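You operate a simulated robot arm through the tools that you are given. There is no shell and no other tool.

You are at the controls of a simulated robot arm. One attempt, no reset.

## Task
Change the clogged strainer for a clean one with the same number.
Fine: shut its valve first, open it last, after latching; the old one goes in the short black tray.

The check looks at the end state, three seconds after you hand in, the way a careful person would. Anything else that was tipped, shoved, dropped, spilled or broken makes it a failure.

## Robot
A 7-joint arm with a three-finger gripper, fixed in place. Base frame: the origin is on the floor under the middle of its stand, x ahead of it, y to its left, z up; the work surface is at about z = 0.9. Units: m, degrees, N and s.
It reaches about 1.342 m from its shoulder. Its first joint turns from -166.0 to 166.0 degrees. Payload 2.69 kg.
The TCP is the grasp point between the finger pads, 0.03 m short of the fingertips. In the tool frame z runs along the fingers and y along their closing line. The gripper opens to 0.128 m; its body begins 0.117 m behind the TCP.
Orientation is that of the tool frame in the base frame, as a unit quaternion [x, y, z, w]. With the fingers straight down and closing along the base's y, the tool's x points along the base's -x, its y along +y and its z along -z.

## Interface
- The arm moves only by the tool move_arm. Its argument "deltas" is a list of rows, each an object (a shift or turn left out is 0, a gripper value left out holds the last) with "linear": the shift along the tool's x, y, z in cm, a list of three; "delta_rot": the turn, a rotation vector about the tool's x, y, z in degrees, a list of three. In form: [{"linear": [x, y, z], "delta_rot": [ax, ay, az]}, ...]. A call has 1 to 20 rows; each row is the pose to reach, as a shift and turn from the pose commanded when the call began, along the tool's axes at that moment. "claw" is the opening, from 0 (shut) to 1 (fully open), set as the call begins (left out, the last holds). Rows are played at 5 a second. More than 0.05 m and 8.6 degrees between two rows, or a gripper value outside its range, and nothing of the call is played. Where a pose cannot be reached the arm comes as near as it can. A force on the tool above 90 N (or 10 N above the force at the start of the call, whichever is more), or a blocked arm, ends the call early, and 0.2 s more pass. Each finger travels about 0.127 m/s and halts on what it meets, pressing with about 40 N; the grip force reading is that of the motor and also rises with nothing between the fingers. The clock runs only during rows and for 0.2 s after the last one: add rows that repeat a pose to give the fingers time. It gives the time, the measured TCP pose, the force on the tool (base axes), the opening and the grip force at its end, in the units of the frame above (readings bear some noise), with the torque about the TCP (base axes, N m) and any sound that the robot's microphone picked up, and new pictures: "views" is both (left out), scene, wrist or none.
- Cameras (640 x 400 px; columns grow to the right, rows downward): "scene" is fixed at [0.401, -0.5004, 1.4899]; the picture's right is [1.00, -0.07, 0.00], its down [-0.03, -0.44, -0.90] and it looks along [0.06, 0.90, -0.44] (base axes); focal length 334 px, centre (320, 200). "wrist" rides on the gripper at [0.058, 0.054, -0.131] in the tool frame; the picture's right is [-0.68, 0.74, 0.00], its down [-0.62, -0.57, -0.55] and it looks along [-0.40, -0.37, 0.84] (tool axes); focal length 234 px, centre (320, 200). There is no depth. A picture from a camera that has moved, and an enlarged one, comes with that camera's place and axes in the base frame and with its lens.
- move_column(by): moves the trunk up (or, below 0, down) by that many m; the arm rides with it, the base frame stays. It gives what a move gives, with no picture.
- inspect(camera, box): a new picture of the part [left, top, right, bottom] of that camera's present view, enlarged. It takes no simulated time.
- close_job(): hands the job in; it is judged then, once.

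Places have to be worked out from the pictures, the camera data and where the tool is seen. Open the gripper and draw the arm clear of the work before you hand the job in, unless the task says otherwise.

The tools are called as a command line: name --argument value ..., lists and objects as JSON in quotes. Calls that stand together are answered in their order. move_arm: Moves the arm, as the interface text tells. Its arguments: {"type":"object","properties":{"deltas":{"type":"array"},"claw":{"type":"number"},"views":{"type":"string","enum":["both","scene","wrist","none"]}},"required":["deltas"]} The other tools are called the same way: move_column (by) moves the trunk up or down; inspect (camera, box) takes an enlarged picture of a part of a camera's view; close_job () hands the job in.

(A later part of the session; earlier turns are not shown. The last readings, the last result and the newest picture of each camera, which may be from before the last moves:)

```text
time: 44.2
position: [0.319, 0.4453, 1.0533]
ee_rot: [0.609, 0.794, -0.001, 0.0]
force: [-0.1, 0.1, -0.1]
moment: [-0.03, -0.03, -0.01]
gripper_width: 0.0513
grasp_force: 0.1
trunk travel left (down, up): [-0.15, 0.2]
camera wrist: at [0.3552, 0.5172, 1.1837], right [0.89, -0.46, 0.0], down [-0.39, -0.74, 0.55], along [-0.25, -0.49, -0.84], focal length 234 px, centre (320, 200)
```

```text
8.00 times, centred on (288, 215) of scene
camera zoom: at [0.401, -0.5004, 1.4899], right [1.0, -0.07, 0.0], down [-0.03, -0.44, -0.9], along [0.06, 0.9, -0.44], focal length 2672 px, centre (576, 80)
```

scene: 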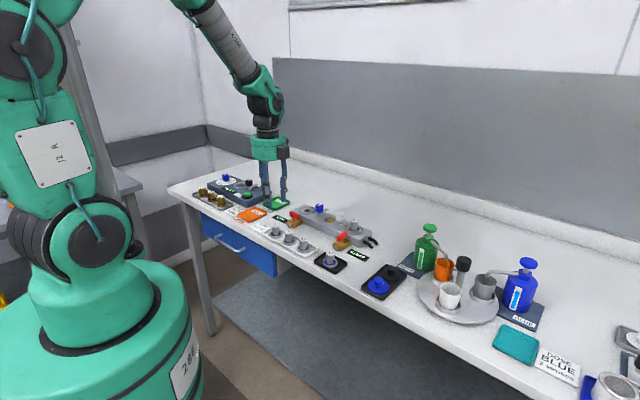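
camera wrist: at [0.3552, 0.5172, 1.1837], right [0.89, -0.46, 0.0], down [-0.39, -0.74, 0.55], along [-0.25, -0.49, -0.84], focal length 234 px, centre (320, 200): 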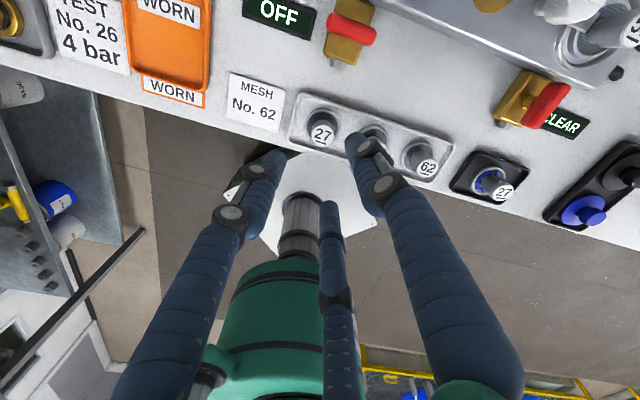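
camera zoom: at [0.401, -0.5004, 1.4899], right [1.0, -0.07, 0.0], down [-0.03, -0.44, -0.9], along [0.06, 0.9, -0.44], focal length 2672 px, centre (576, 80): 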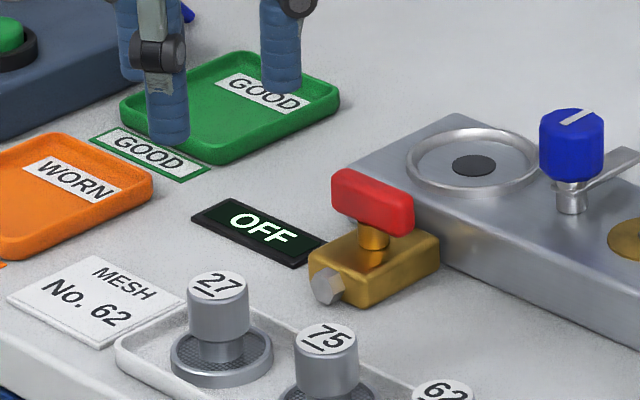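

The clean 27 sits at about (0.322, 0.4463), compared with the already placed strainer as a reference. I'll shift about 4 mm and go down halfway to recheck.

move_arm --deltas '[{"linear": [-0.19, 0.37, 1.5]}, {"linear": [-0.19, 0.37, 3.5]}, {"linear": [-0.19, 0.37, 5.5]}, {"linear": [-0.19, 0.37, 5.5]}]'

inspect --camera "wrist" --box '[240, 100, 400, 200]'

inspect --camera "scene" --box '[240, 195, 320, 245]'

```text
time: 45.2
position: [0.3239, 0.4452, 0.9994]
ee_rot: [0.608, 0.794, 0.0, 0.0]
force: [0.5, -0.7, 0.0]
moment: [-0.03, 0.0, 0.01]
gripper_width: 0.0511
grasp_force: 0.0
trunk travel left (down, up): [-0.15, 0.2]
camera wrist: at [0.36, 0.5159, 1.1294], right [0.89, -0.46, 0.0], down [-0.39, -0.74, 0.55], along [-0.25, -0.49, -0.84], focal length 234 px, centre (320, 200)
```

scene: 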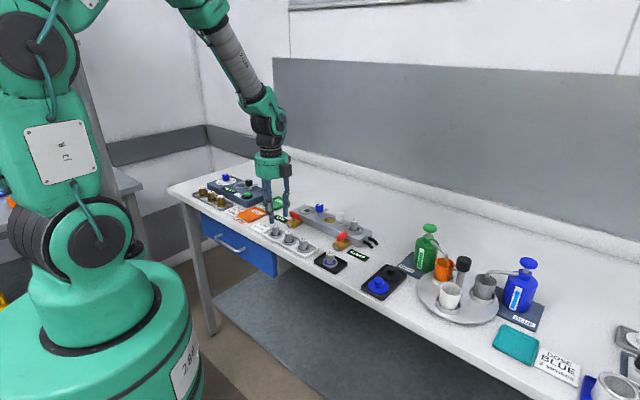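
wrist: 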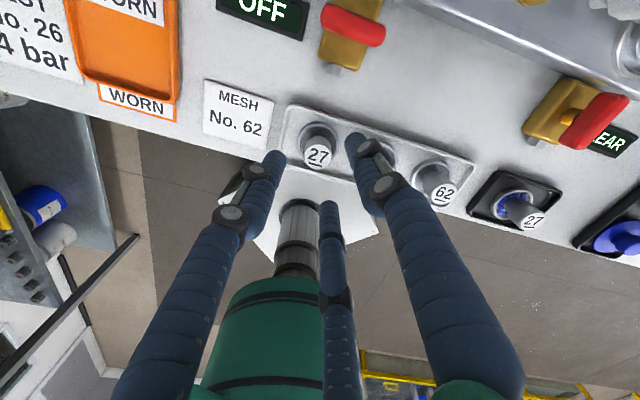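

```text
4.00 times, centred on (320, 150) of wrist
camera zoom: at [0.36, 0.5159, 1.1294], right [0.89, -0.46, 0.0], down [-0.39, -0.74, 0.55], along [-0.25, -0.49, -0.84], focal length 937 px, centre (320, 400)
```

zoom: 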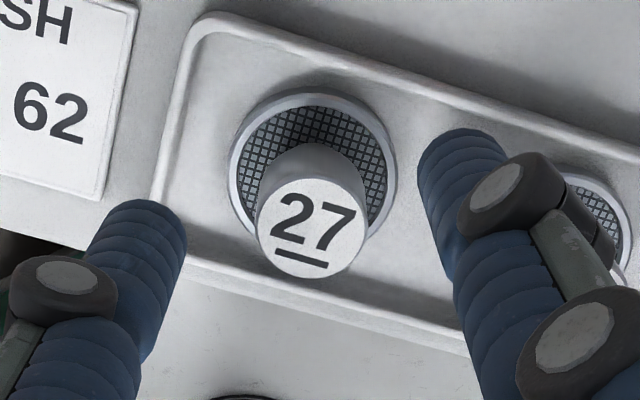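

```text
8.00 times, centred on (280, 220) of scene
camera zoom: at [0.401, -0.5004, 1.4899], right [1.0, -0.07, 0.0], down [-0.03, -0.44, -0.9], along [0.06, 0.9, -0.44], focal length 2672 px, centre (640, 40)
```

zoom: 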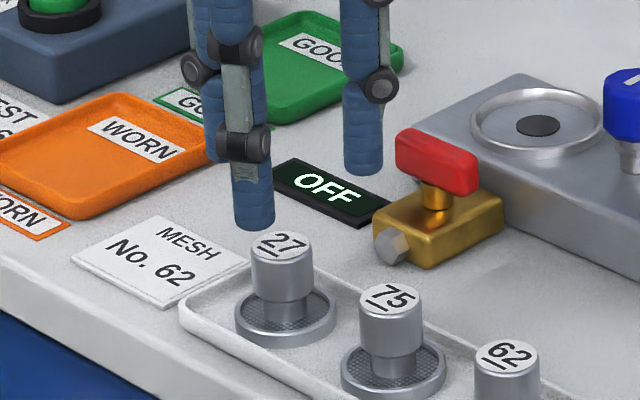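

Centred within ~1.5 mm. I'll apply that small correction and go down to TCP z ≈ 0.948, keeping the tips above the tray rim at ~0.911.

move_arm --deltas '[{"linear": [0.04, -0.12, 1.5]}, {"linear": [0.04, -0.12, 3]}, {"linear": [0.04, -0.12, 4.2]}, {"linear": [0.04, -0.12, 5.0]}, {"linear": [0.04, -0.12, 5.0]}]' --views "none"

inspect --camera "wrist" --box '[240, 110, 400, 210]'

inspect --camera "scene" --box '[250, 210, 314, 250]'

```text
time: 46.4
position: [0.323, 0.4451, 0.9479]
ee_rot: [0.609, 0.793, 0.0, 0.0]
force: [0.1, 0.1, 0.9]
moment: [-0.03, -0.01, 0.03]
gripper_width: 0.0513
grasp_force: 0.1
trunk travel left (down, up): [-0.15, 0.2]
```

```text
4.00 times, centred on (320, 160) of wrist
camera zoom: at [0.3597, 0.5163, 1.0789], right [0.89, -0.46, 0.0], down [-0.39, -0.74, 0.55], along [-0.25, -0.49, -0.84], focal length 937 px, centre (320, 360)
```

zoom: 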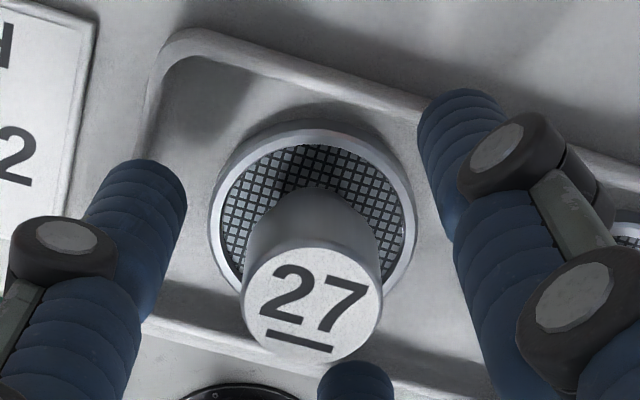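

```text
10.00 times, centred on (282, 230) of scene
camera zoom: at [0.401, -0.5004, 1.4899], right [1.0, -0.07, 0.0], down [-0.03, -0.44, -0.9], along [0.06, 0.9, -0.44], focal length 3340 px, centre (700, -100)
```

zoom: 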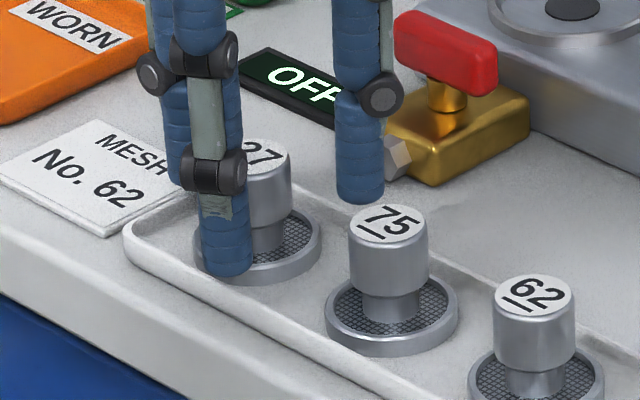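

The clean strainer is centred between the fingers. I'll go 2 mm lower and close on its cap.

move_arm --deltas '[{"linear": [0, 0, 0.2]}, {"linear": [0, 0, 0.2]}]' --views "none"

move_arm --deltas '[{"linear": [0, 0, 0]}, {"linear": [0, 0, 0]}, {"linear": [0, 0, 0]}]' --claw 0.0 --views "wrist"

```text
time: 47.0
position: [0.3221, 0.4451, 0.9465]
ee_rot: [0.609, 0.794, -0.001, -0.001]
force: [0.5, -0.7, 0.2]
moment: [0.02, -0.03, 0.0]
gripper_width: 0.0514
grasp_force: 0.0
trunk travel left (down, up): [-0.15, 0.2]
```

```text
time: 47.8
position: [0.3231, 0.446, 0.9461]
ee_rot: [0.609, 0.794, 0.0, 0.0]
force: [-0.8, 0.1, 0.5]
moment: [-0.05, 0.01, 0.0]
gripper_width: 0.023
grasp_force: 40.2
trunk travel left (down, up): [-0.15, 0.2]
camera wrist: at [0.3598, 0.516, 1.077], right [0.89, -0.46, 0.0], down [-0.39, -0.74, 0.55], along [-0.25, -0.49, -0.84], focal length 234 px, centre (320, 200)
```

wrist: 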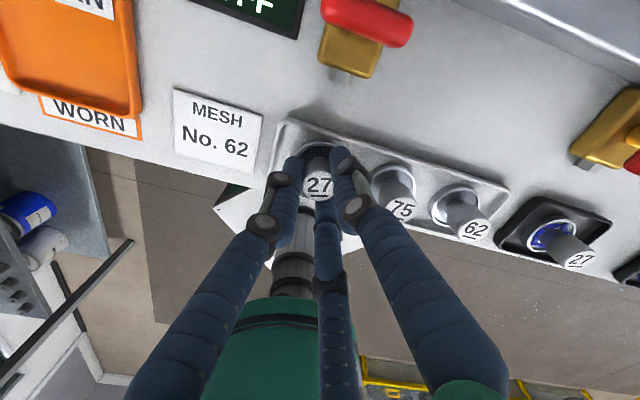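

Gripped at width 0.023 with no side load. Lifting straight up 12 cm.

move_arm --deltas '[{"linear": [0, 0, -0.7]}, {"linear": [0, 0, -1.5]}, {"linear": [0, 0, -3]}, {"linear": [0, 0, -6]}, {"linear": [0, 0, -9]}, {"linear": [0, 0, -12]}, {"linear": [0, 0, -12]}]' --views "scene"

inspect --camera "scene" --box '[235, 170, 331, 260]'

```text
time: 49.4
position: [0.3217, 0.4456, 1.067]
ee_rot: [0.609, 0.793, 0.0, -0.001]
force: [0.4, 0.3, -1.5]
moment: [0.03, -0.01, -0.02]
gripper_width: 0.0229
grasp_force: 39.3
trunk travel left (down, up): [-0.15, 0.2]
```

scene: 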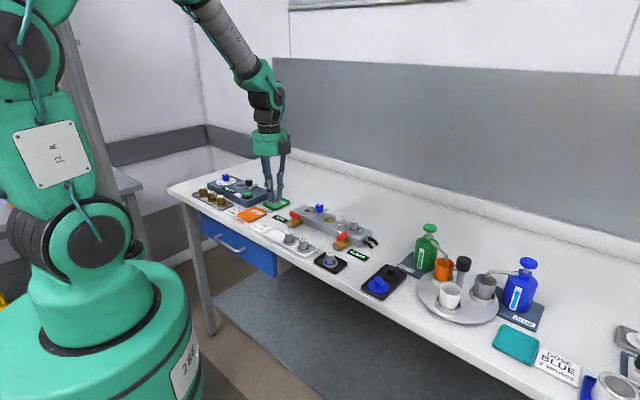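

```text
4.44 times, centred on (283, 215) of scene
camera zoom: at [0.401, -0.5004, 1.4899], right [1.0, -0.07, 0.0], down [-0.03, -0.44, -0.9], along [0.06, 0.9, -0.44], focal length 1485 px, centre (484, 133)
```

zoom: 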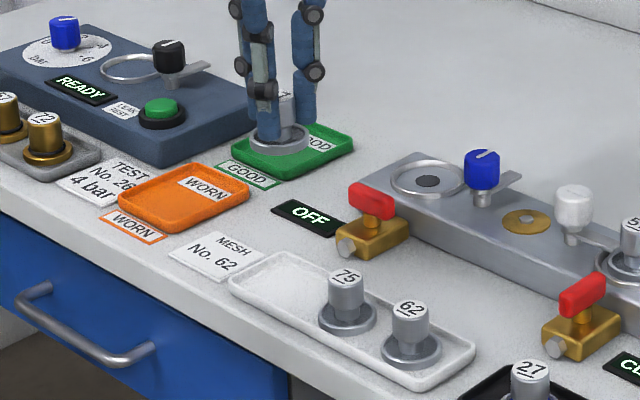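

The clean 27 is lifted and level, and the 75 and 62 are undisturbed. I'll carry it above the socket at (0.430, 0.561).

move_arm --deltas '[{"linear": [1.5, 2.4, 0]}, {"linear": [3.2, 5.1, 0]}, {"linear": [5, 8, 0]}, {"linear": [6.8, 10.9, 0]}, {"linear": [8.32, 13.36, 0]}, {"linear": [8.32, 13.36, 0]}, {"linear": [8.32, 13.36, 4]}, {"linear": [8.32, 13.36, 6]}, {"linear": [8.32, 13.36, 6]}]'

inspect --camera "wrist" --box '[240, 90, 400, 190]'

inspect --camera "scene" --box '[270, 180, 350, 230]'

```text
time: 51.4
position: [0.4322, 0.561, 1.0092]
ee_rot: [0.609, 0.793, 0.001, 0.0]
force: [0.1, 0.7, -0.8]
moment: [0.0, 0.01, -0.01]
gripper_width: 0.0225
grasp_force: 40.1
trunk travel left (down, up): [-0.15, 0.2]
camera wrist: at [0.469, 0.631, 1.1382], right [0.89, -0.46, 0.0], down [-0.39, -0.74, 0.55], along [-0.25, -0.49, -0.84], focal length 234 px, centre (320, 200)
```

scene: 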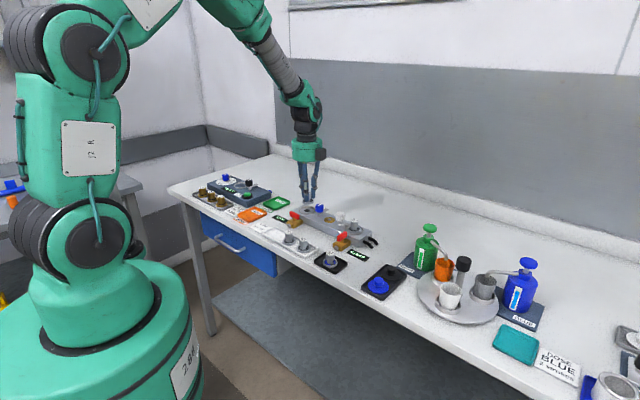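
wrist: 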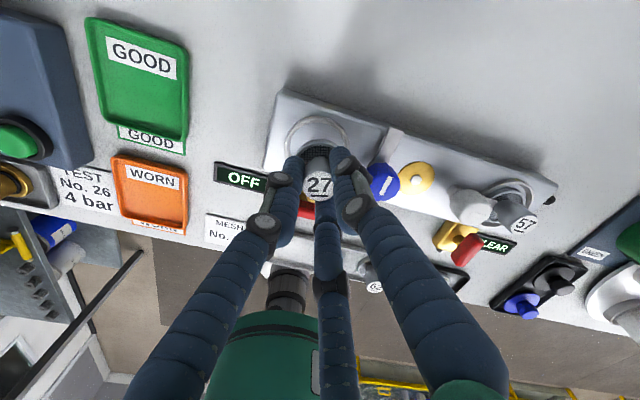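

```text
4.00 times, centred on (320, 140) of wrist
camera zoom: at [0.469, 0.631, 1.1382], right [0.89, -0.46, 0.0], down [-0.39, -0.74, 0.55], along [-0.25, -0.49, -0.84], focal length 937 px, centre (320, 440)
```

zoom: 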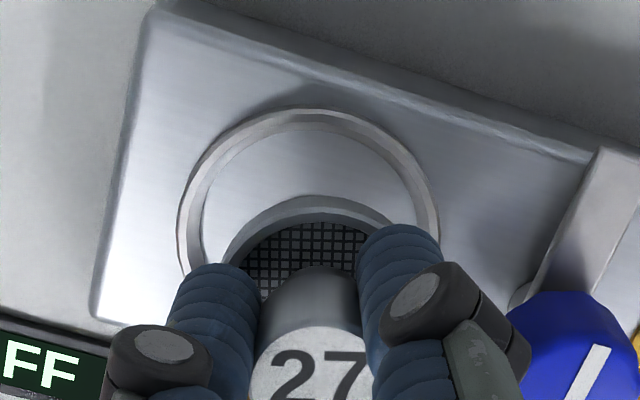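

```text
8.00 times, centred on (310, 205) of scene
camera zoom: at [0.401, -0.5004, 1.4899], right [1.0, -0.07, 0.0], down [-0.03, -0.44, -0.9], along [0.06, 0.9, -0.44], focal length 2672 px, centre (400, 160)
```

zoom: 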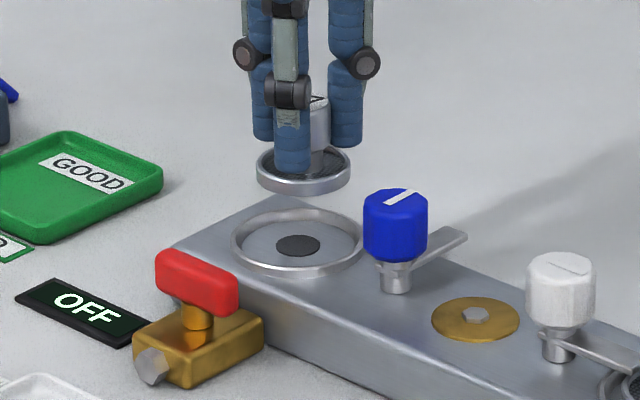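

The clean strainer is above the socket. I'll correct 1.6 mm in x and lower to just above seating height, expecting contact at TCP z ≈ 0.971.

move_arm --deltas '[{"linear": [0.04, -0.16, 1]}, {"linear": [0.04, -0.16, 2]}, {"linear": [0.04, -0.16, 2.8]}, {"linear": [0.04, -0.16, 2.8]}]' --views "none"

inspect --camera "scene" --box '[278, 190, 342, 230]'

inspect --camera "wrist" --box '[240, 90, 400, 190]'

```text
time: 52.4
position: [0.4287, 0.5603, 0.9793]
ee_rot: [0.608, 0.794, 0.0, 0.0]
force: [0.7, 0.5, -1.0]
moment: [0.0, -0.01, 0.0]
gripper_width: 0.0229
grasp_force: 40.3
trunk travel left (down, up): [-0.15, 0.2]
```

```text
10.00 times, centred on (310, 210) of scene
camera zoom: at [0.401, -0.5004, 1.4899], right [1.0, -0.07, 0.0], down [-0.03, -0.44, -0.9], along [0.06, 0.9, -0.44], focal length 3340 px, centre (420, 100)
```

zoom: 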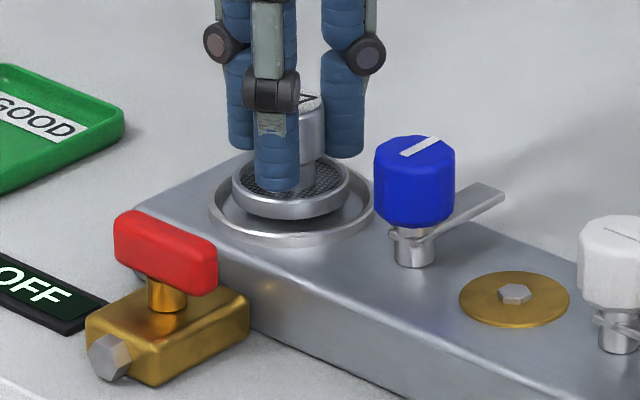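

```text
4.00 times, centred on (320, 140) of wrist
camera zoom: at [0.4655, 0.6305, 1.1095], right [0.89, -0.46, 0.0], down [-0.39, -0.74, 0.55], along [-0.25, -0.49, -0.84], focal length 937 px, centre (320, 440)
```

zoom: 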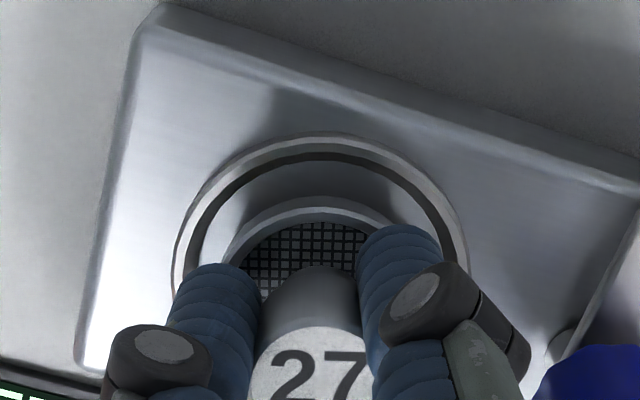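

The flange appears ~1.5 mm left of the ring centre in the wrist view. I'll correct that and lower in small steps until contact.

move_arm --deltas '[{"linear": [-0.06, 0.12, 0]}, {"linear": [-0.06, 0.12, 0.2]}, {"linear": [-0.06, 0.12, 0.4]}, {"linear": [-0.06, 0.12, 0.4]}]' --views "none"

inspect --camera "wrist" --box '[240, 90, 400, 190]'

inspect --camera "scene" --box '[278, 190, 342, 230]'

```text
time: 53.4
position: [0.4306, 0.5595, 0.9751]
ee_rot: [0.609, 0.793, 0.0, 0.0]
force: [-0.4, 0.6, -1.1]
moment: [0.03, 0.0, -0.01]
gripper_width: 0.0227
grasp_force: 40.0
trunk travel left (down, up): [-0.15, 0.2]
```

```text
4.00 times, centred on (320, 140) of wrist
camera zoom: at [0.4669, 0.6304, 1.1051], right [0.89, -0.46, 0.0], down [-0.39, -0.74, 0.55], along [-0.25, -0.49, -0.84], focal length 937 px, centre (320, 440)
```

zoom: 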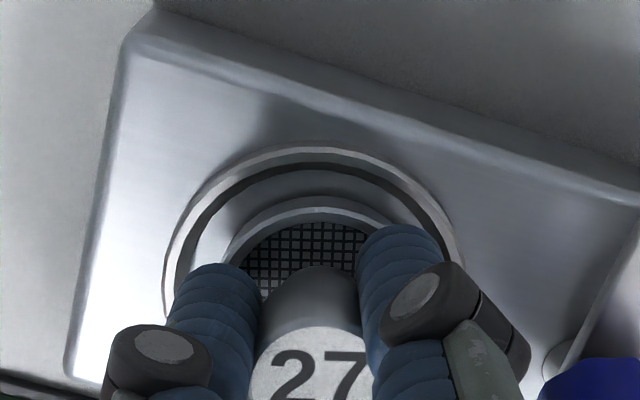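

```text
10.00 times, centred on (310, 210) of scene
camera zoom: at [0.401, -0.5004, 1.4899], right [1.0, -0.07, 0.0], down [-0.03, -0.44, -0.9], along [0.06, 0.9, -0.44], focal length 3340 px, centre (420, 100)
```

zoom: 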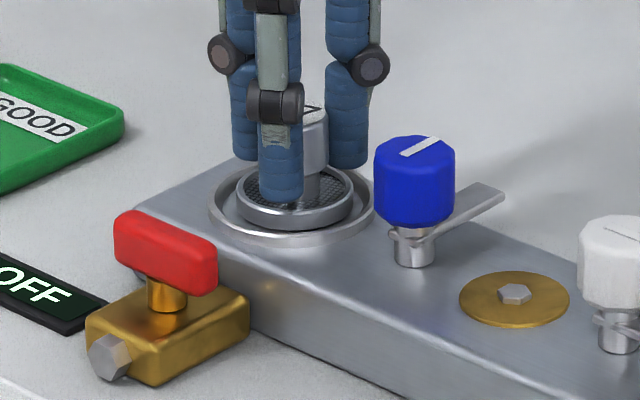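

Now aligned in both views. Lowering in 1 mm steps to contact.

move_arm --deltas '[{"linear": [0, 0, 0.1]}, {"linear": [0, 0, 0.2]}, {"linear": [0, 0, 0.2]}]' --views "none"

move_arm --deltas '[{"linear": [0, 0, 0.1]}, {"linear": [0, 0, 0.1]}]' --views "none"

move_arm --deltas '[{"linear": [0, 0, 0.1]}, {"linear": [0, 0, 0.1]}]' --views "none"

```text
time: 54.2
position: [0.4291, 0.5601, 0.9725]
ee_rot: [0.609, 0.793, -0.001, 0.0]
force: [0.2, -0.5, 0.1]
moment: [-0.01, -0.02, 0.02]
gripper_width: 0.0228
grasp_force: 40.1
trunk travel left (down, up): [-0.15, 0.2]
```

```text
time: 54.8
position: [0.4292, 0.5603, 0.972]
ee_rot: [0.609, 0.793, 0.0, 0.0]
force: [-2.6, -0.9, 6.4]
moment: [0.1, 0.15, 0.0]
gripper_width: 0.0226
grasp_force: 40.4
trunk travel left (down, up): [-0.15, 0.2]
```

```text
time: 55.4
position: [0.4301, 0.5603, 0.9727]
ee_rot: [0.609, 0.793, 0.002, 0.0]
force: [-2.2, 0.0, 18.0]
moment: [-0.03, 0.16, -0.02]
gripper_width: 0.0228
grasp_force: 39.9
trunk travel left (down, up): [-0.15, 0.2]
```

Contact at TCP z ≈ 0.972, just as expected for a flat seat on the socket floor. Let me verify visually before releasing.

inspect --camera "wrist" --box '[240, 90, 400, 190]'

inspect --camera "scene" --box '[284, 195, 332, 225]'

```text
4.00 times, centred on (320, 140) of wrist
camera zoom: at [0.4664, 0.6301, 1.1028], right [0.89, -0.46, 0.0], down [-0.39, -0.74, 0.55], along [-0.25, -0.48, -0.84], focal length 937 px, centre (320, 440)
```

zoom: 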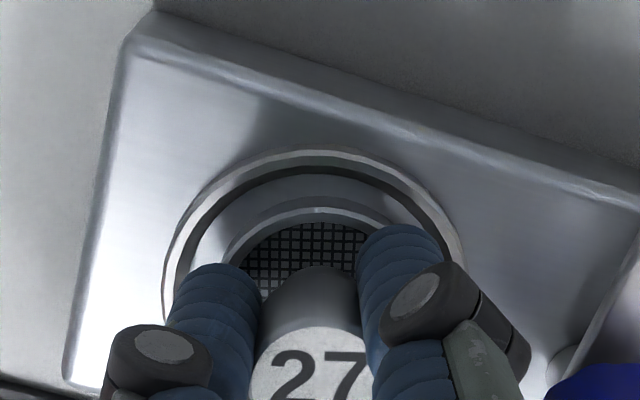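

```text
13.33 times, centred on (308, 210) of scene
camera zoom: at [0.401, -0.5004, 1.4899], right [1.0, -0.07, 0.0], down [-0.03, -0.44, -0.9], along [0.06, 0.9, -0.44], focal length 4454 px, centre (480, 67)
```

zoom: 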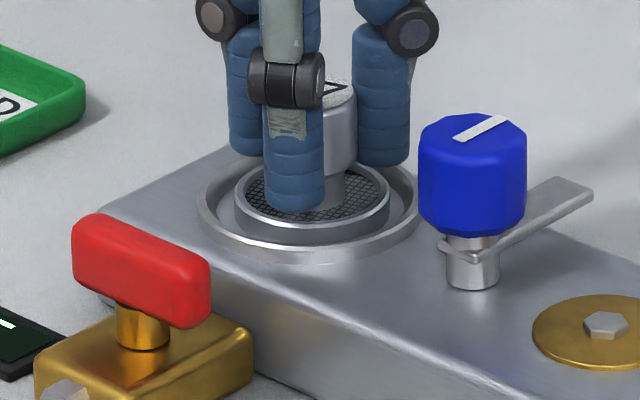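

It's seated flat and centred in the ring. Backing off 1 mm of press, then releasing and lifting.

move_arm --deltas '[{"linear": [0, 0, -0.1]}, {"linear": [0, 0, -0.1]}]' --views "none"

move_arm --deltas '[{"linear": [0, 0, 0]}, {"linear": [0, 0, 0]}, {"linear": [0, 0, 0]}]' --claw 0.3 --views "none"

move_arm --deltas '[{"linear": [0, 0, -1]}, {"linear": [0, 0, -2.5]}, {"linear": [0, 0, -5]}, {"linear": [0, 0, -8]}, {"linear": [0, 0, -8]}]'

inspect --camera "wrist" --box '[240, 80, 400, 180]'

inspect --camera "scene" --box '[278, 190, 358, 240]'

```text
time: 56.0
position: [0.4304, 0.5608, 0.9725]
ee_rot: [0.609, 0.794, 0.001, 0.001]
force: [-1.0, 3.1, 13.7]
moment: [0.22, 0.06, 0.01]
gripper_width: 0.0228
grasp_force: 40.0
trunk travel left (down, up): [-0.15, 0.2]
```

```text
time: 56.8
position: [0.4304, 0.5598, 0.9709]
ee_rot: [0.609, 0.793, -0.001, 0.002]
force: [-0.6, 0.0, -0.6]
moment: [0.01, 0.04, 0.01]
gripper_width: 0.0384
grasp_force: 0.1
trunk travel left (down, up): [-0.15, 0.2]
```

```text
time: 58.0
position: [0.4304, 0.5584, 1.0513]
ee_rot: [0.609, 0.793, 0.0, 0.0]
force: [0.1, 0.3, 0.7]
moment: [0.01, -0.03, -0.01]
gripper_width: 0.0385
grasp_force: 0.2
trunk travel left (down, up): [-0.15, 0.2]
camera wrist: at [0.4665, 0.629, 1.1818], right [0.89, -0.46, 0.0], down [-0.39, -0.74, 0.55], along [-0.25, -0.49, -0.84], focal length 234 px, centre (320, 200)
```

scene: 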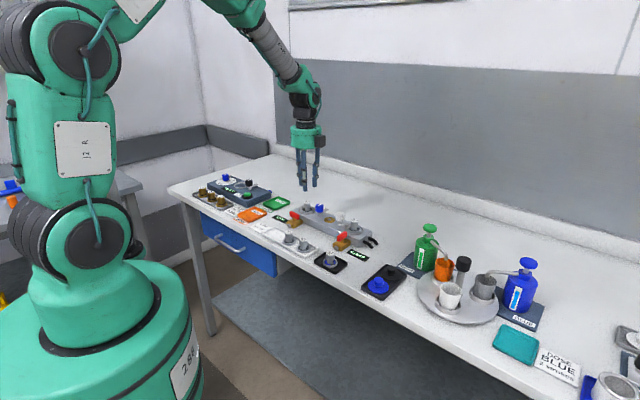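
wrist: 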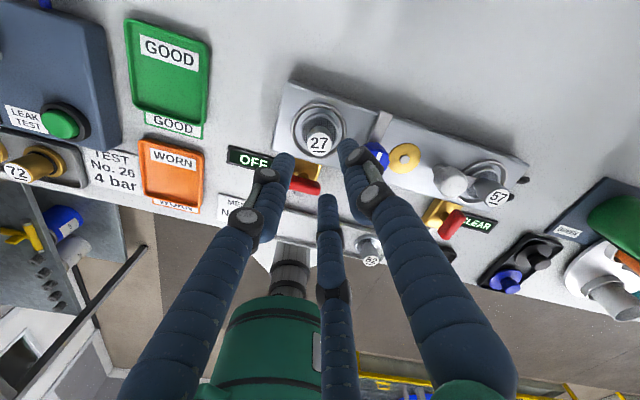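

```text
4.00 times, centred on (320, 130) of wrist
camera zoom: at [0.4665, 0.629, 1.1818], right [0.89, -0.46, 0.0], down [-0.39, -0.74, 0.55], along [-0.25, -0.49, -0.84], focal length 937 px, centre (320, 480)
```

zoom: 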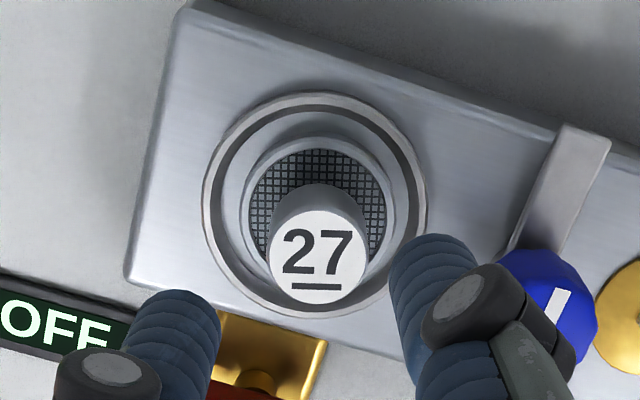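

```text
8.00 times, centred on (318, 215) of scene
camera zoom: at [0.401, -0.5004, 1.4899], right [1.0, -0.07, 0.0], down [-0.03, -0.44, -0.9], along [0.06, 0.9, -0.44], focal length 2672 px, centre (336, 80)
```

zoom: 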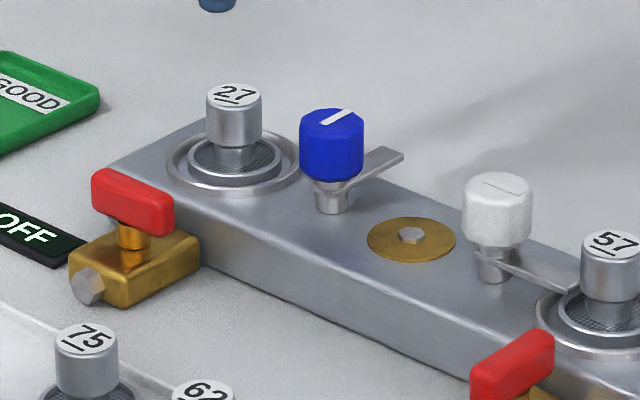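

The clean 27 is in the socket. I'll zoom in once more on how concentric it is before latching.

inspect --camera "wrist" --box '[280, 95, 360, 145]'

inspect --camera "scene" --box '[290, 195, 338, 225]'

```text
8.00 times, centred on (320, 120) of wrist
camera zoom: at [0.4665, 0.629, 1.1818], right [0.89, -0.46, 0.0], down [-0.39, -0.74, 0.55], along [-0.25, -0.49, -0.84], focal length 1873 px, centre (320, 840)
```

zoom: 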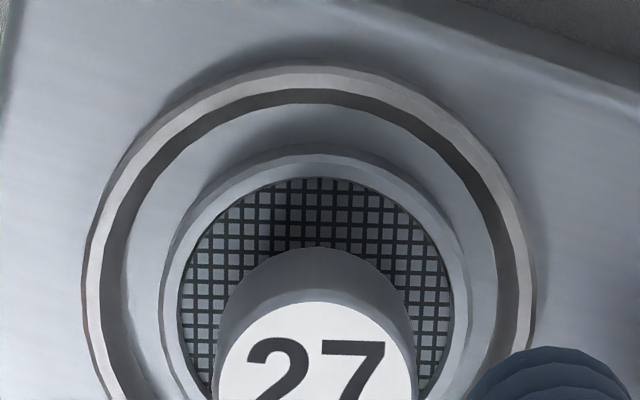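

```text
13.33 times, centred on (314, 210) of scene
camera zoom: at [0.401, -0.5004, 1.4899], right [1.0, -0.07, 0.0], down [-0.03, -0.44, -0.9], along [0.06, 0.9, -0.44], focal length 4454 px, centre (400, 67)
```

zoom: 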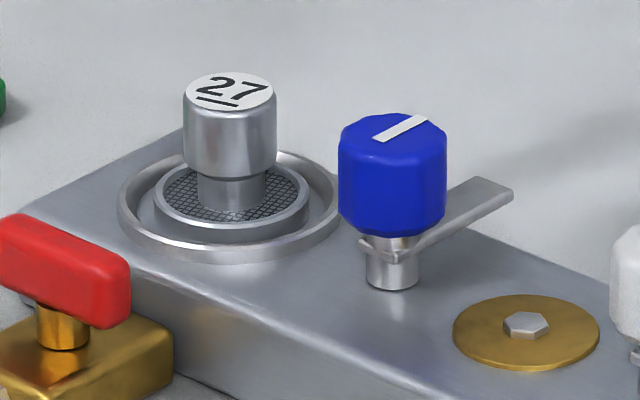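

The strainer is concentric and flat. Moving back over the blue knob at (0.470, 0.520), turning to θ=90° as when I released it.

move_arm --deltas '[{"linear": [-1.6, 1.0, 0], "delta_rot": [0, 0, 5]}, {"linear": [-3.2, 1.95, 0], "delta_rot": [0, 0, 10]}, {"linear": [-4.84, 2.9, 0], "delta_rot": [0, 0, 15]}, {"linear": [-4.84, 2.9, 0], "delta_rot": [0, 0, 15]}, {"linear": [-4.84, 2.9, 2], "delta_rot": [0, 0, 15]}, {"linear": [-4.84, 2.9, 2], "delta_rot": [0, 0, 15]}]' --claw 0.37 --views "wrist"

inspect --camera "wrist" --box '[240, 110, 400, 210]'

inspect --camera "scene" --box '[270, 165, 366, 225]'

```text
time: 59.4
position: [0.4709, 0.5217, 1.0305]
ee_rot: [0.707, 0.707, -0.001, 0.0]
force: [-0.1, 0.8, -0.8]
moment: [-0.01, -0.01, -0.01]
gripper_width: 0.0474
grasp_force: 0.1
trunk travel left (down, up): [-0.15, 0.2]
camera wrist: at [0.5248, 0.5791, 1.1615], right [0.74, -0.68, 0.0], down [-0.57, -0.62, 0.55], along [-0.37, -0.4, -0.84], focal length 234 px, centre (320, 200)
```

wrist: 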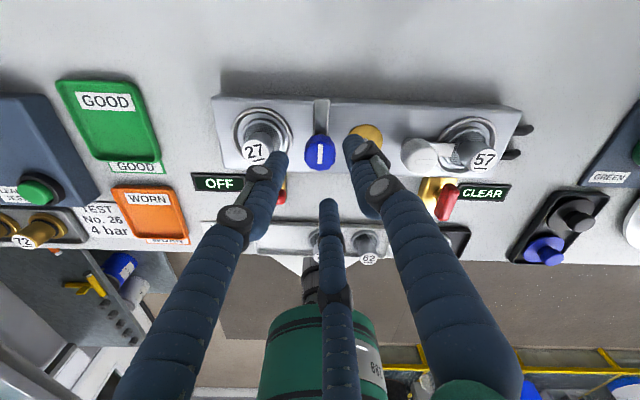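

```text
4.00 times, centred on (320, 160) of wrist
camera zoom: at [0.5248, 0.5791, 1.1615], right [0.74, -0.68, 0.0], down [-0.57, -0.62, 0.55], along [-0.37, -0.4, -0.84], focal length 937 px, centre (320, 360)
```

zoom: 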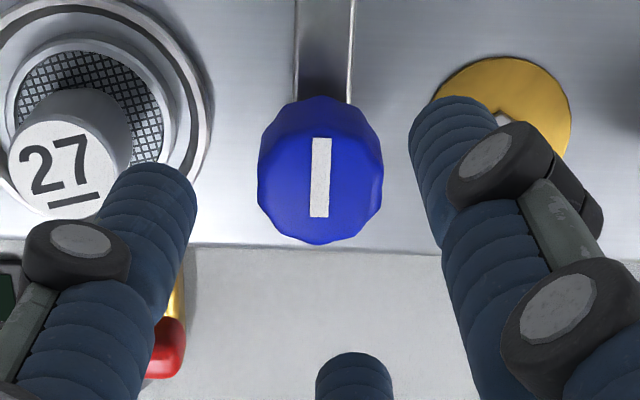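

```text
6.67 times, centred on (318, 195) of scene
camera zoom: at [0.401, -0.5004, 1.4899], right [1.0, -0.07, 0.0], down [-0.03, -0.44, -0.9], along [0.06, 0.9, -0.44], focal length 2227 px, centre (333, 233)
```

zoom: 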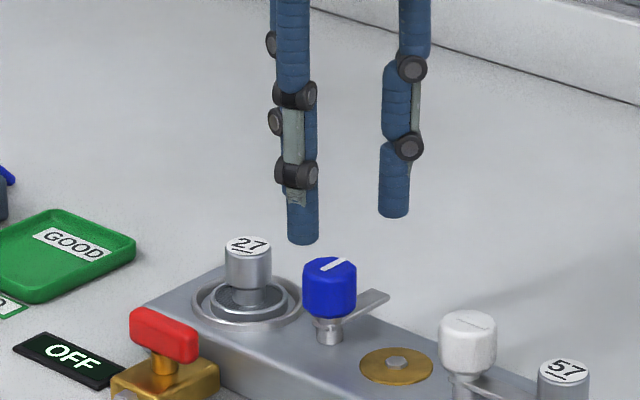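

TCP (0.4708, 0.5211), about 1 mm off. I'll correct that, go down to z ≈ 0.974, and close on the knob.

move_arm --deltas '[{"linear": [-0.09, -0.07, 1.5]}, {"linear": [-0.09, -0.07, 3]}, {"linear": [-0.09, -0.07, 4.5]}, {"linear": [-0.09, -0.07, 5.6]}, {"linear": [-0.09, -0.07, 5.6]}]' --views "none"

inspect --camera "scene" --box '[270, 175, 366, 235]'

move_arm --deltas '[{"linear": [0, 0, 0]}, {"linear": [0, 0, 0]}, {"linear": [0, 0, 0]}]' --claw 0.0 --views "wrist"

```text
time: 60.6
position: [0.4688, 0.5196, 0.9756]
ee_rot: [0.706, 0.708, 0.0, 0.0]
force: [0.6, 0.3, 0.1]
moment: [0.0, 0.03, 0.02]
gripper_width: 0.0472
grasp_force: 0.1
trunk travel left (down, up): [-0.15, 0.2]
```

```text
6.67 times, centred on (318, 205) of scene
camera zoom: at [0.401, -0.5004, 1.4899], right [1.0, -0.07, 0.0], down [-0.03, -0.44, -0.9], along [0.06, 0.9, -0.44], focal length 2227 px, centre (333, 167)
```

zoom: 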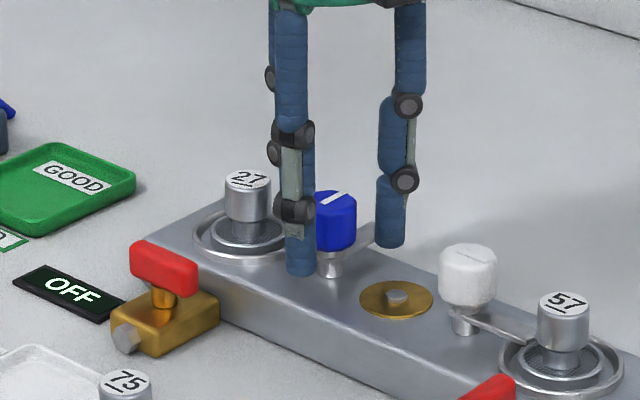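

```text
time: 61.4
position: [0.4699, 0.5202, 0.975]
ee_rot: [0.707, 0.707, 0.0, 0.0]
force: [5.8, -5.7, -0.8]
moment: [-0.24, -0.24, -0.01]
gripper_width: 0.0267
grasp_force: 45.1
trunk travel left (down, up): [-0.15, 0.2]
camera wrist: at [0.5239, 0.5783, 1.1062], right [0.74, -0.68, 0.0], down [-0.57, -0.62, 0.55], along [-0.37, -0.4, -0.84], focal length 234 px, centre (320, 200)
```

wrist: 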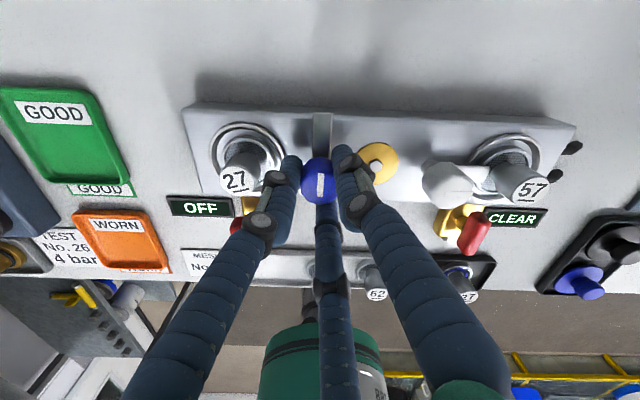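

The knob is gripped with little side load. Turning it back 45° counter-clockwise toward latched.

move_arm --deltas '[{"delta_rot": [0, 0, -8]}, {"delta_rot": [0, 0, -16]}, {"delta_rot": [0, 0, -24]}, {"delta_rot": [0, 0, -32]}, {"delta_rot": [0, 0, -40]}, {"delta_rot": [0, 0, -45]}, {"delta_rot": [0, 0, -45]}]' --views "wrist"

```text
time: 63.0
position: [0.4709, 0.5206, 0.9754]
ee_rot: [0.383, 0.924, 0.0, 0.0]
force: [6.0, -6.5, 4.9]
moment: [-0.19, -0.12, 0.01]
gripper_width: 0.0267
grasp_force: 45.3
trunk travel left (down, up): [-0.15, 0.2]
camera wrist: at [0.4667, 0.599, 1.1063], right [1.0, 0.04, 0.0], down [0.04, -0.84, 0.55], along [0.02, -0.55, -0.84], focal length 234 px, centre (320, 200)
```

wrist: 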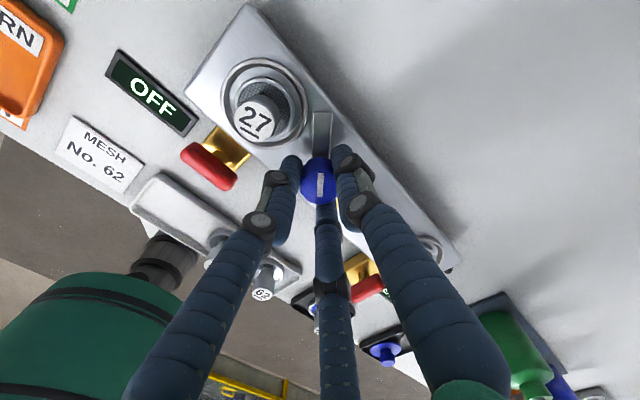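

The bar is following. Turning the remaining 45° to the original latched angle.

move_arm --deltas '[{"delta_rot": [0, 0, -8]}, {"delta_rot": [0, 0, -16]}, {"delta_rot": [0, 0, -24]}, {"delta_rot": [0, 0, -32]}, {"delta_rot": [0, 0, -40]}, {"delta_rot": [0, 0, -45]}, {"delta_rot": [0, 0, -45]}]' --views "wrist"

inspect --camera "wrist" --box '[240, 40, 400, 140]'

inspect --camera "scene" --box '[278, 190, 342, 230]'

```text
time: 64.6
position: [0.4706, 0.5199, 0.9756]
ee_rot: [0.0, 1.0, 0.0, -0.001]
force: [14.4, -3.2, 3.6]
moment: [0.0, -0.52, -0.07]
gripper_width: 0.0265
grasp_force: 45.2
trunk travel left (down, up): [-0.15, 0.2]
camera wrist: at [0.4116, 0.5733, 1.1063], right [0.68, 0.74, 0.0], down [0.62, -0.57, 0.55], along [0.4, -0.37, -0.84], focal length 234 px, centre (320, 200)
```

wrist: 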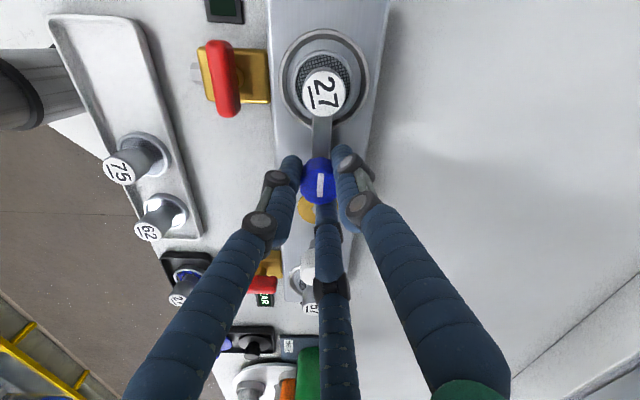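

```text
4.00 times, centred on (320, 90) of wrist
camera zoom: at [0.4116, 0.5733, 1.1063], right [0.68, 0.74, 0.0], down [0.62, -0.57, 0.55], along [0.4, -0.37, -0.84], focal length 937 px, centre (320, 640)
```

zoom: 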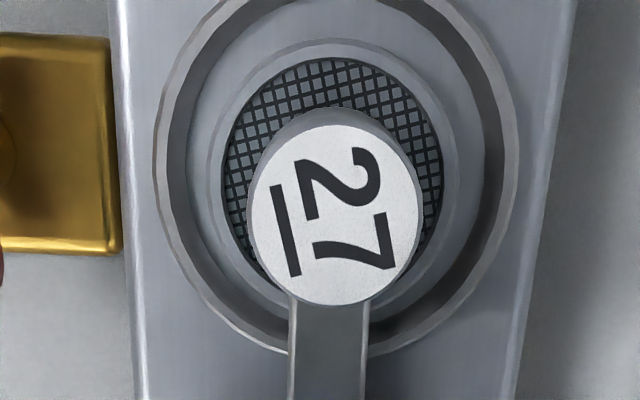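

```text
10.00 times, centred on (310, 210) of scene
camera zoom: at [0.401, -0.5004, 1.4899], right [1.0, -0.07, 0.0], down [-0.03, -0.44, -0.9], along [0.06, 0.9, -0.44], focal length 3340 px, centre (420, 100)
```

zoom: 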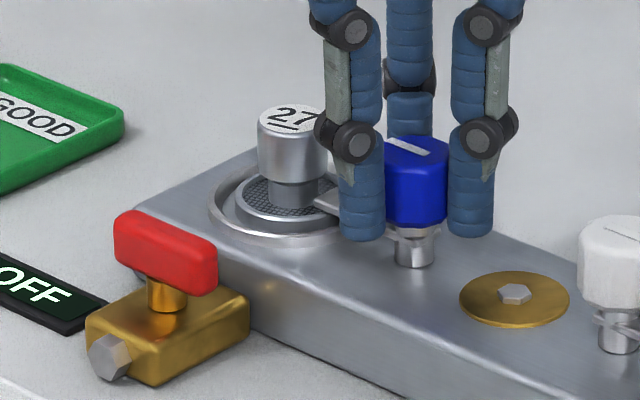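

The bar is back over the strainer flange along the fixture axis, matching the original. Releasing with a small opening, lifting, and checking.

move_arm --deltas '[{"linear": [0, 0, 0]}, {"linear": [0, 0, 0]}, {"linear": [0, 0, 0]}]' --claw 0.33 --views "none"

move_arm --deltas '[{"linear": [0, 0, -1]}, {"linear": [0, 0, -3]}, {"linear": [0, 0, -5]}, {"linear": [0, 0, -7]}, {"linear": [0, 0, -7]}]'

inspect --camera "wrist" --box '[230, 60, 390, 160]'

inspect --camera "scene" --box '[284, 192, 364, 242]'

```text
time: 65.4
position: [0.4695, 0.5196, 0.9757]
ee_rot: [0.001, 1.0, 0.0, 0.0]
force: [0.4, -0.7, 0.4]
moment: [0.0, 0.0, 0.01]
gripper_width: 0.0423
grasp_force: 0.0
trunk travel left (down, up): [-0.15, 0.2]
```

```text
time: 66.6
position: [0.47, 0.5192, 1.0479]
ee_rot: [0.001, 1.0, 0.0, 0.0]
force: [0.2, 0.5, 0.3]
moment: [0.03, -0.01, -0.03]
gripper_width: 0.0422
grasp_force: 0.1
trunk travel left (down, up): [-0.15, 0.2]
camera wrist: at [0.4116, 0.5727, 1.1775], right [0.68, 0.74, 0.0], down [0.62, -0.57, 0.55], along [0.4, -0.37, -0.84], focal length 234 px, centre (320, 200)
```

scene: 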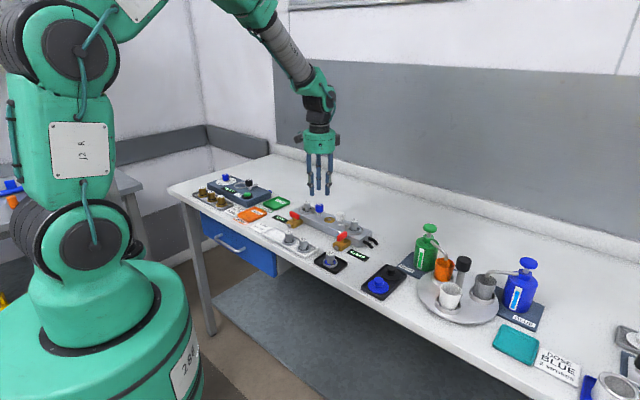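
wrist: 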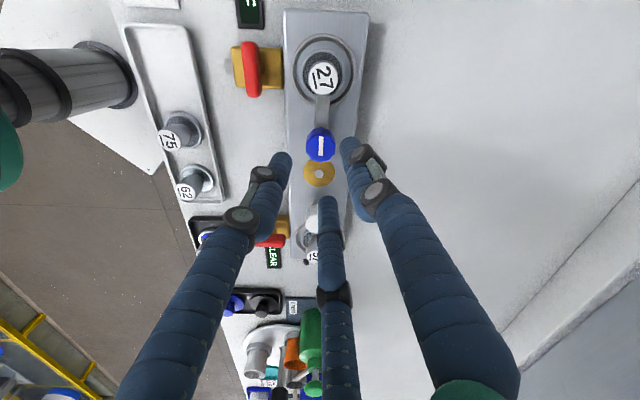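

```text
4.00 times, centred on (310, 110) of wrist
camera zoom: at [0.4116, 0.5727, 1.1775], right [0.68, 0.74, 0.0], down [0.62, -0.57, 0.55], along [0.4, -0.37, -0.84], focal length 937 px, centre (360, 560)
```

zoom: 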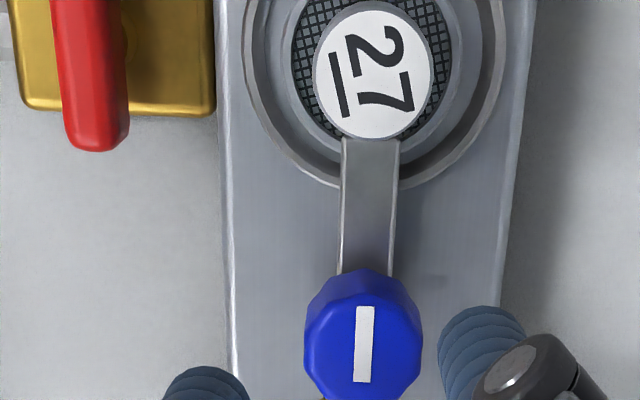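

```text
8.00 times, centred on (324, 217) of scene
camera zoom: at [0.401, -0.5004, 1.4899], right [1.0, -0.07, 0.0], down [-0.03, -0.44, -0.9], along [0.06, 0.9, -0.44], focal length 2672 px, centre (288, 64)
```

zoom: 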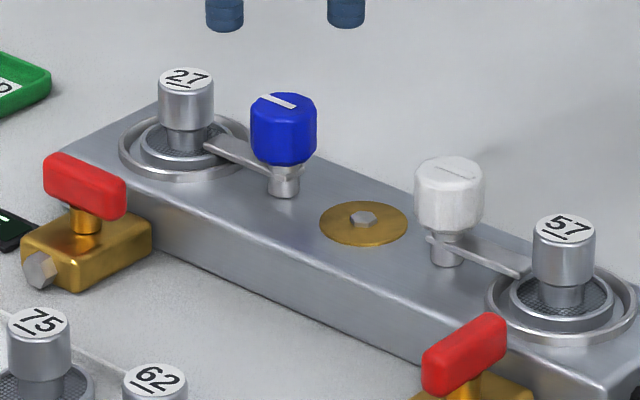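

The latch matches the original latched view. Next, reopen the valve: the axis works out to (0.384, 0.515). I'll move above it at θ=45°, which straddles the crosswise handle, and check alignment.

move_arm --deltas '[{"linear": [1.6, -0.14, 0], "delta_rot": [0, 0, 8]}, {"linear": [3.2, -0.28, 0], "delta_rot": [0, 0, 16]}, {"linear": [4.8, -0.42, 0], "delta_rot": [0, 0, 24]}, {"linear": [6.4, -0.56, 0], "delta_rot": [0, 0, 32]}, {"linear": [8.0, -0.7, 0], "delta_rot": [0, 0, 40]}, {"linear": [8.96, -0.79, 0], "delta_rot": [0, 0, 45]}, {"linear": [8.96, -0.79, 2], "delta_rot": [0, 0, 45]}, {"linear": [8.96, -0.79, 4], "delta_rot": [0, 0, 45]}, {"linear": [8.96, -0.79, 4], "delta_rot": [0, 0, 45]}]' --claw 0.33 --views "wrist"

inspect --camera "wrist" --box '[240, 90, 400, 190]'

inspect --camera "scene" --box '[256, 165, 352, 225]'

```text
time: 68.6
position: [0.3804, 0.5121, 1.0049]
ee_rot: [0.382, 0.924, 0.0, 0.0]
force: [1.1, 0.4, -0.6]
moment: [0.0, 0.0, 0.03]
gripper_width: 0.0421
grasp_force: 0.1
trunk travel left (down, up): [-0.15, 0.2]
camera wrist: at [0.377, 0.5907, 1.1355], right [1.0, 0.04, 0.0], down [0.03, -0.84, 0.55], along [0.02, -0.55, -0.84], focal length 234 px, centre (320, 200)
```

wrist: 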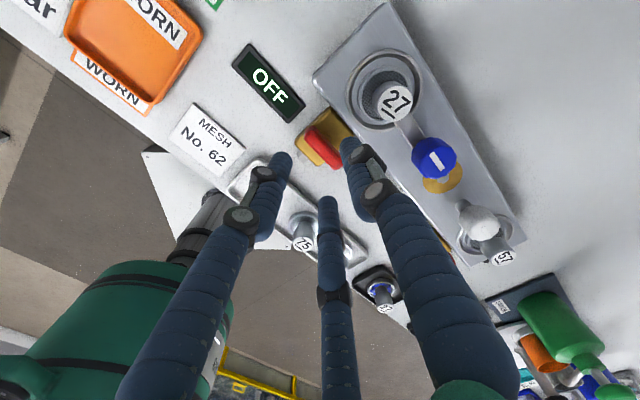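

```text
4.00 times, centred on (320, 140) of wrist
camera zoom: at [0.377, 0.5907, 1.1355], right [1.0, 0.04, 0.0], down [0.03, -0.84, 0.55], along [0.02, -0.55, -0.84], focal length 937 px, centre (320, 440)
```

zoom: 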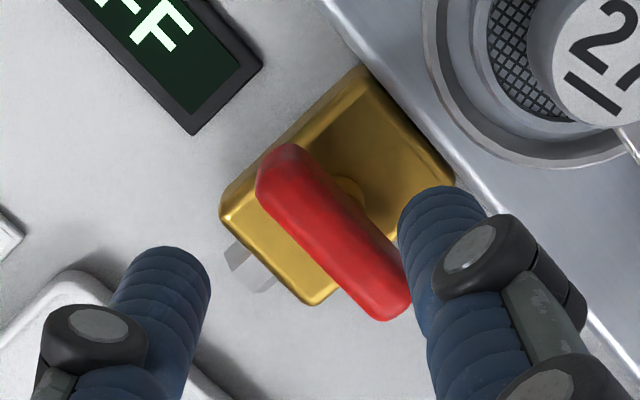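

```text
6.67 times, centred on (304, 195) of scene
camera zoom: at [0.401, -0.5004, 1.4899], right [1.0, -0.07, 0.0], down [-0.03, -0.44, -0.9], along [0.06, 0.9, -0.44], focal length 2227 px, centre (427, 233)
```

zoom: 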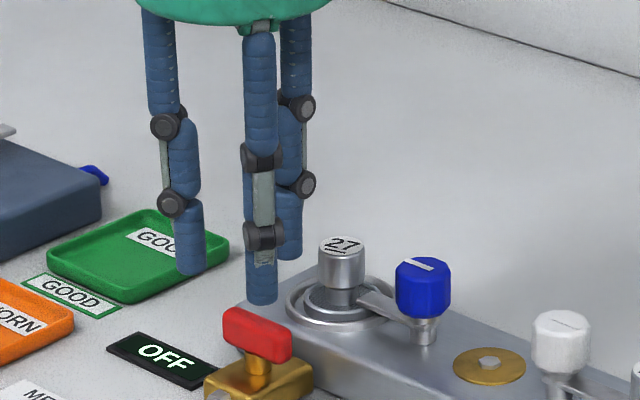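

Alignment is good, with TCP ~6 mm to the two-finger side of the handle. Going down to TCP z ≈ 0.962.

move_arm --deltas '[{"linear": [0, 0, 1.5]}, {"linear": [0, 0, 3]}, {"linear": [0, 0, 4.25]}, {"linear": [0, 0, 4.25]}]' --views "none"

inspect --camera "wrist" --box '[240, 100, 400, 200]'

inspect --camera "scene" --box '[264, 185, 344, 235]'

```text
time: 69.6
position: [0.3802, 0.5104, 0.9617]
ee_rot: [0.382, 0.924, 0.0, 0.0]
force: [0.1, 0.3, 0.5]
moment: [0.01, 0.06, 0.02]
gripper_width: 0.0422
grasp_force: 0.1
trunk travel left (down, up): [-0.15, 0.2]
```

```text
4.00 times, centred on (320, 150) of wrist
camera zoom: at [0.3765, 0.5904, 1.0924], right [1.0, 0.04, 0.0], down [0.03, -0.84, 0.55], along [0.02, -0.55, -0.84], focal length 937 px, centre (320, 400)
```

zoom: 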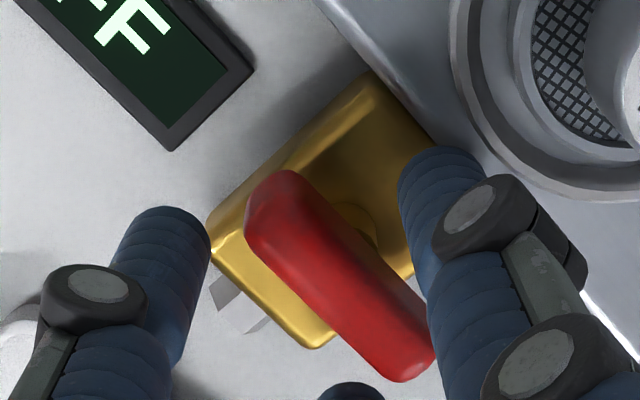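

```text
8.00 times, centred on (304, 210) of scene
camera zoom: at [0.401, -0.5004, 1.4899], right [1.0, -0.07, 0.0], down [-0.03, -0.44, -0.9], along [0.06, 0.9, -0.44], focal length 2672 px, centre (448, 120)
```

zoom: 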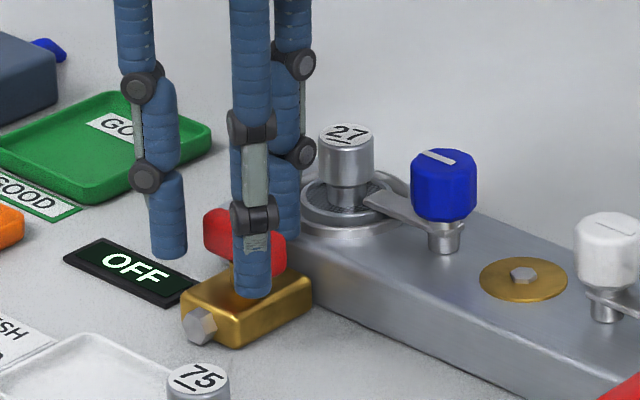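

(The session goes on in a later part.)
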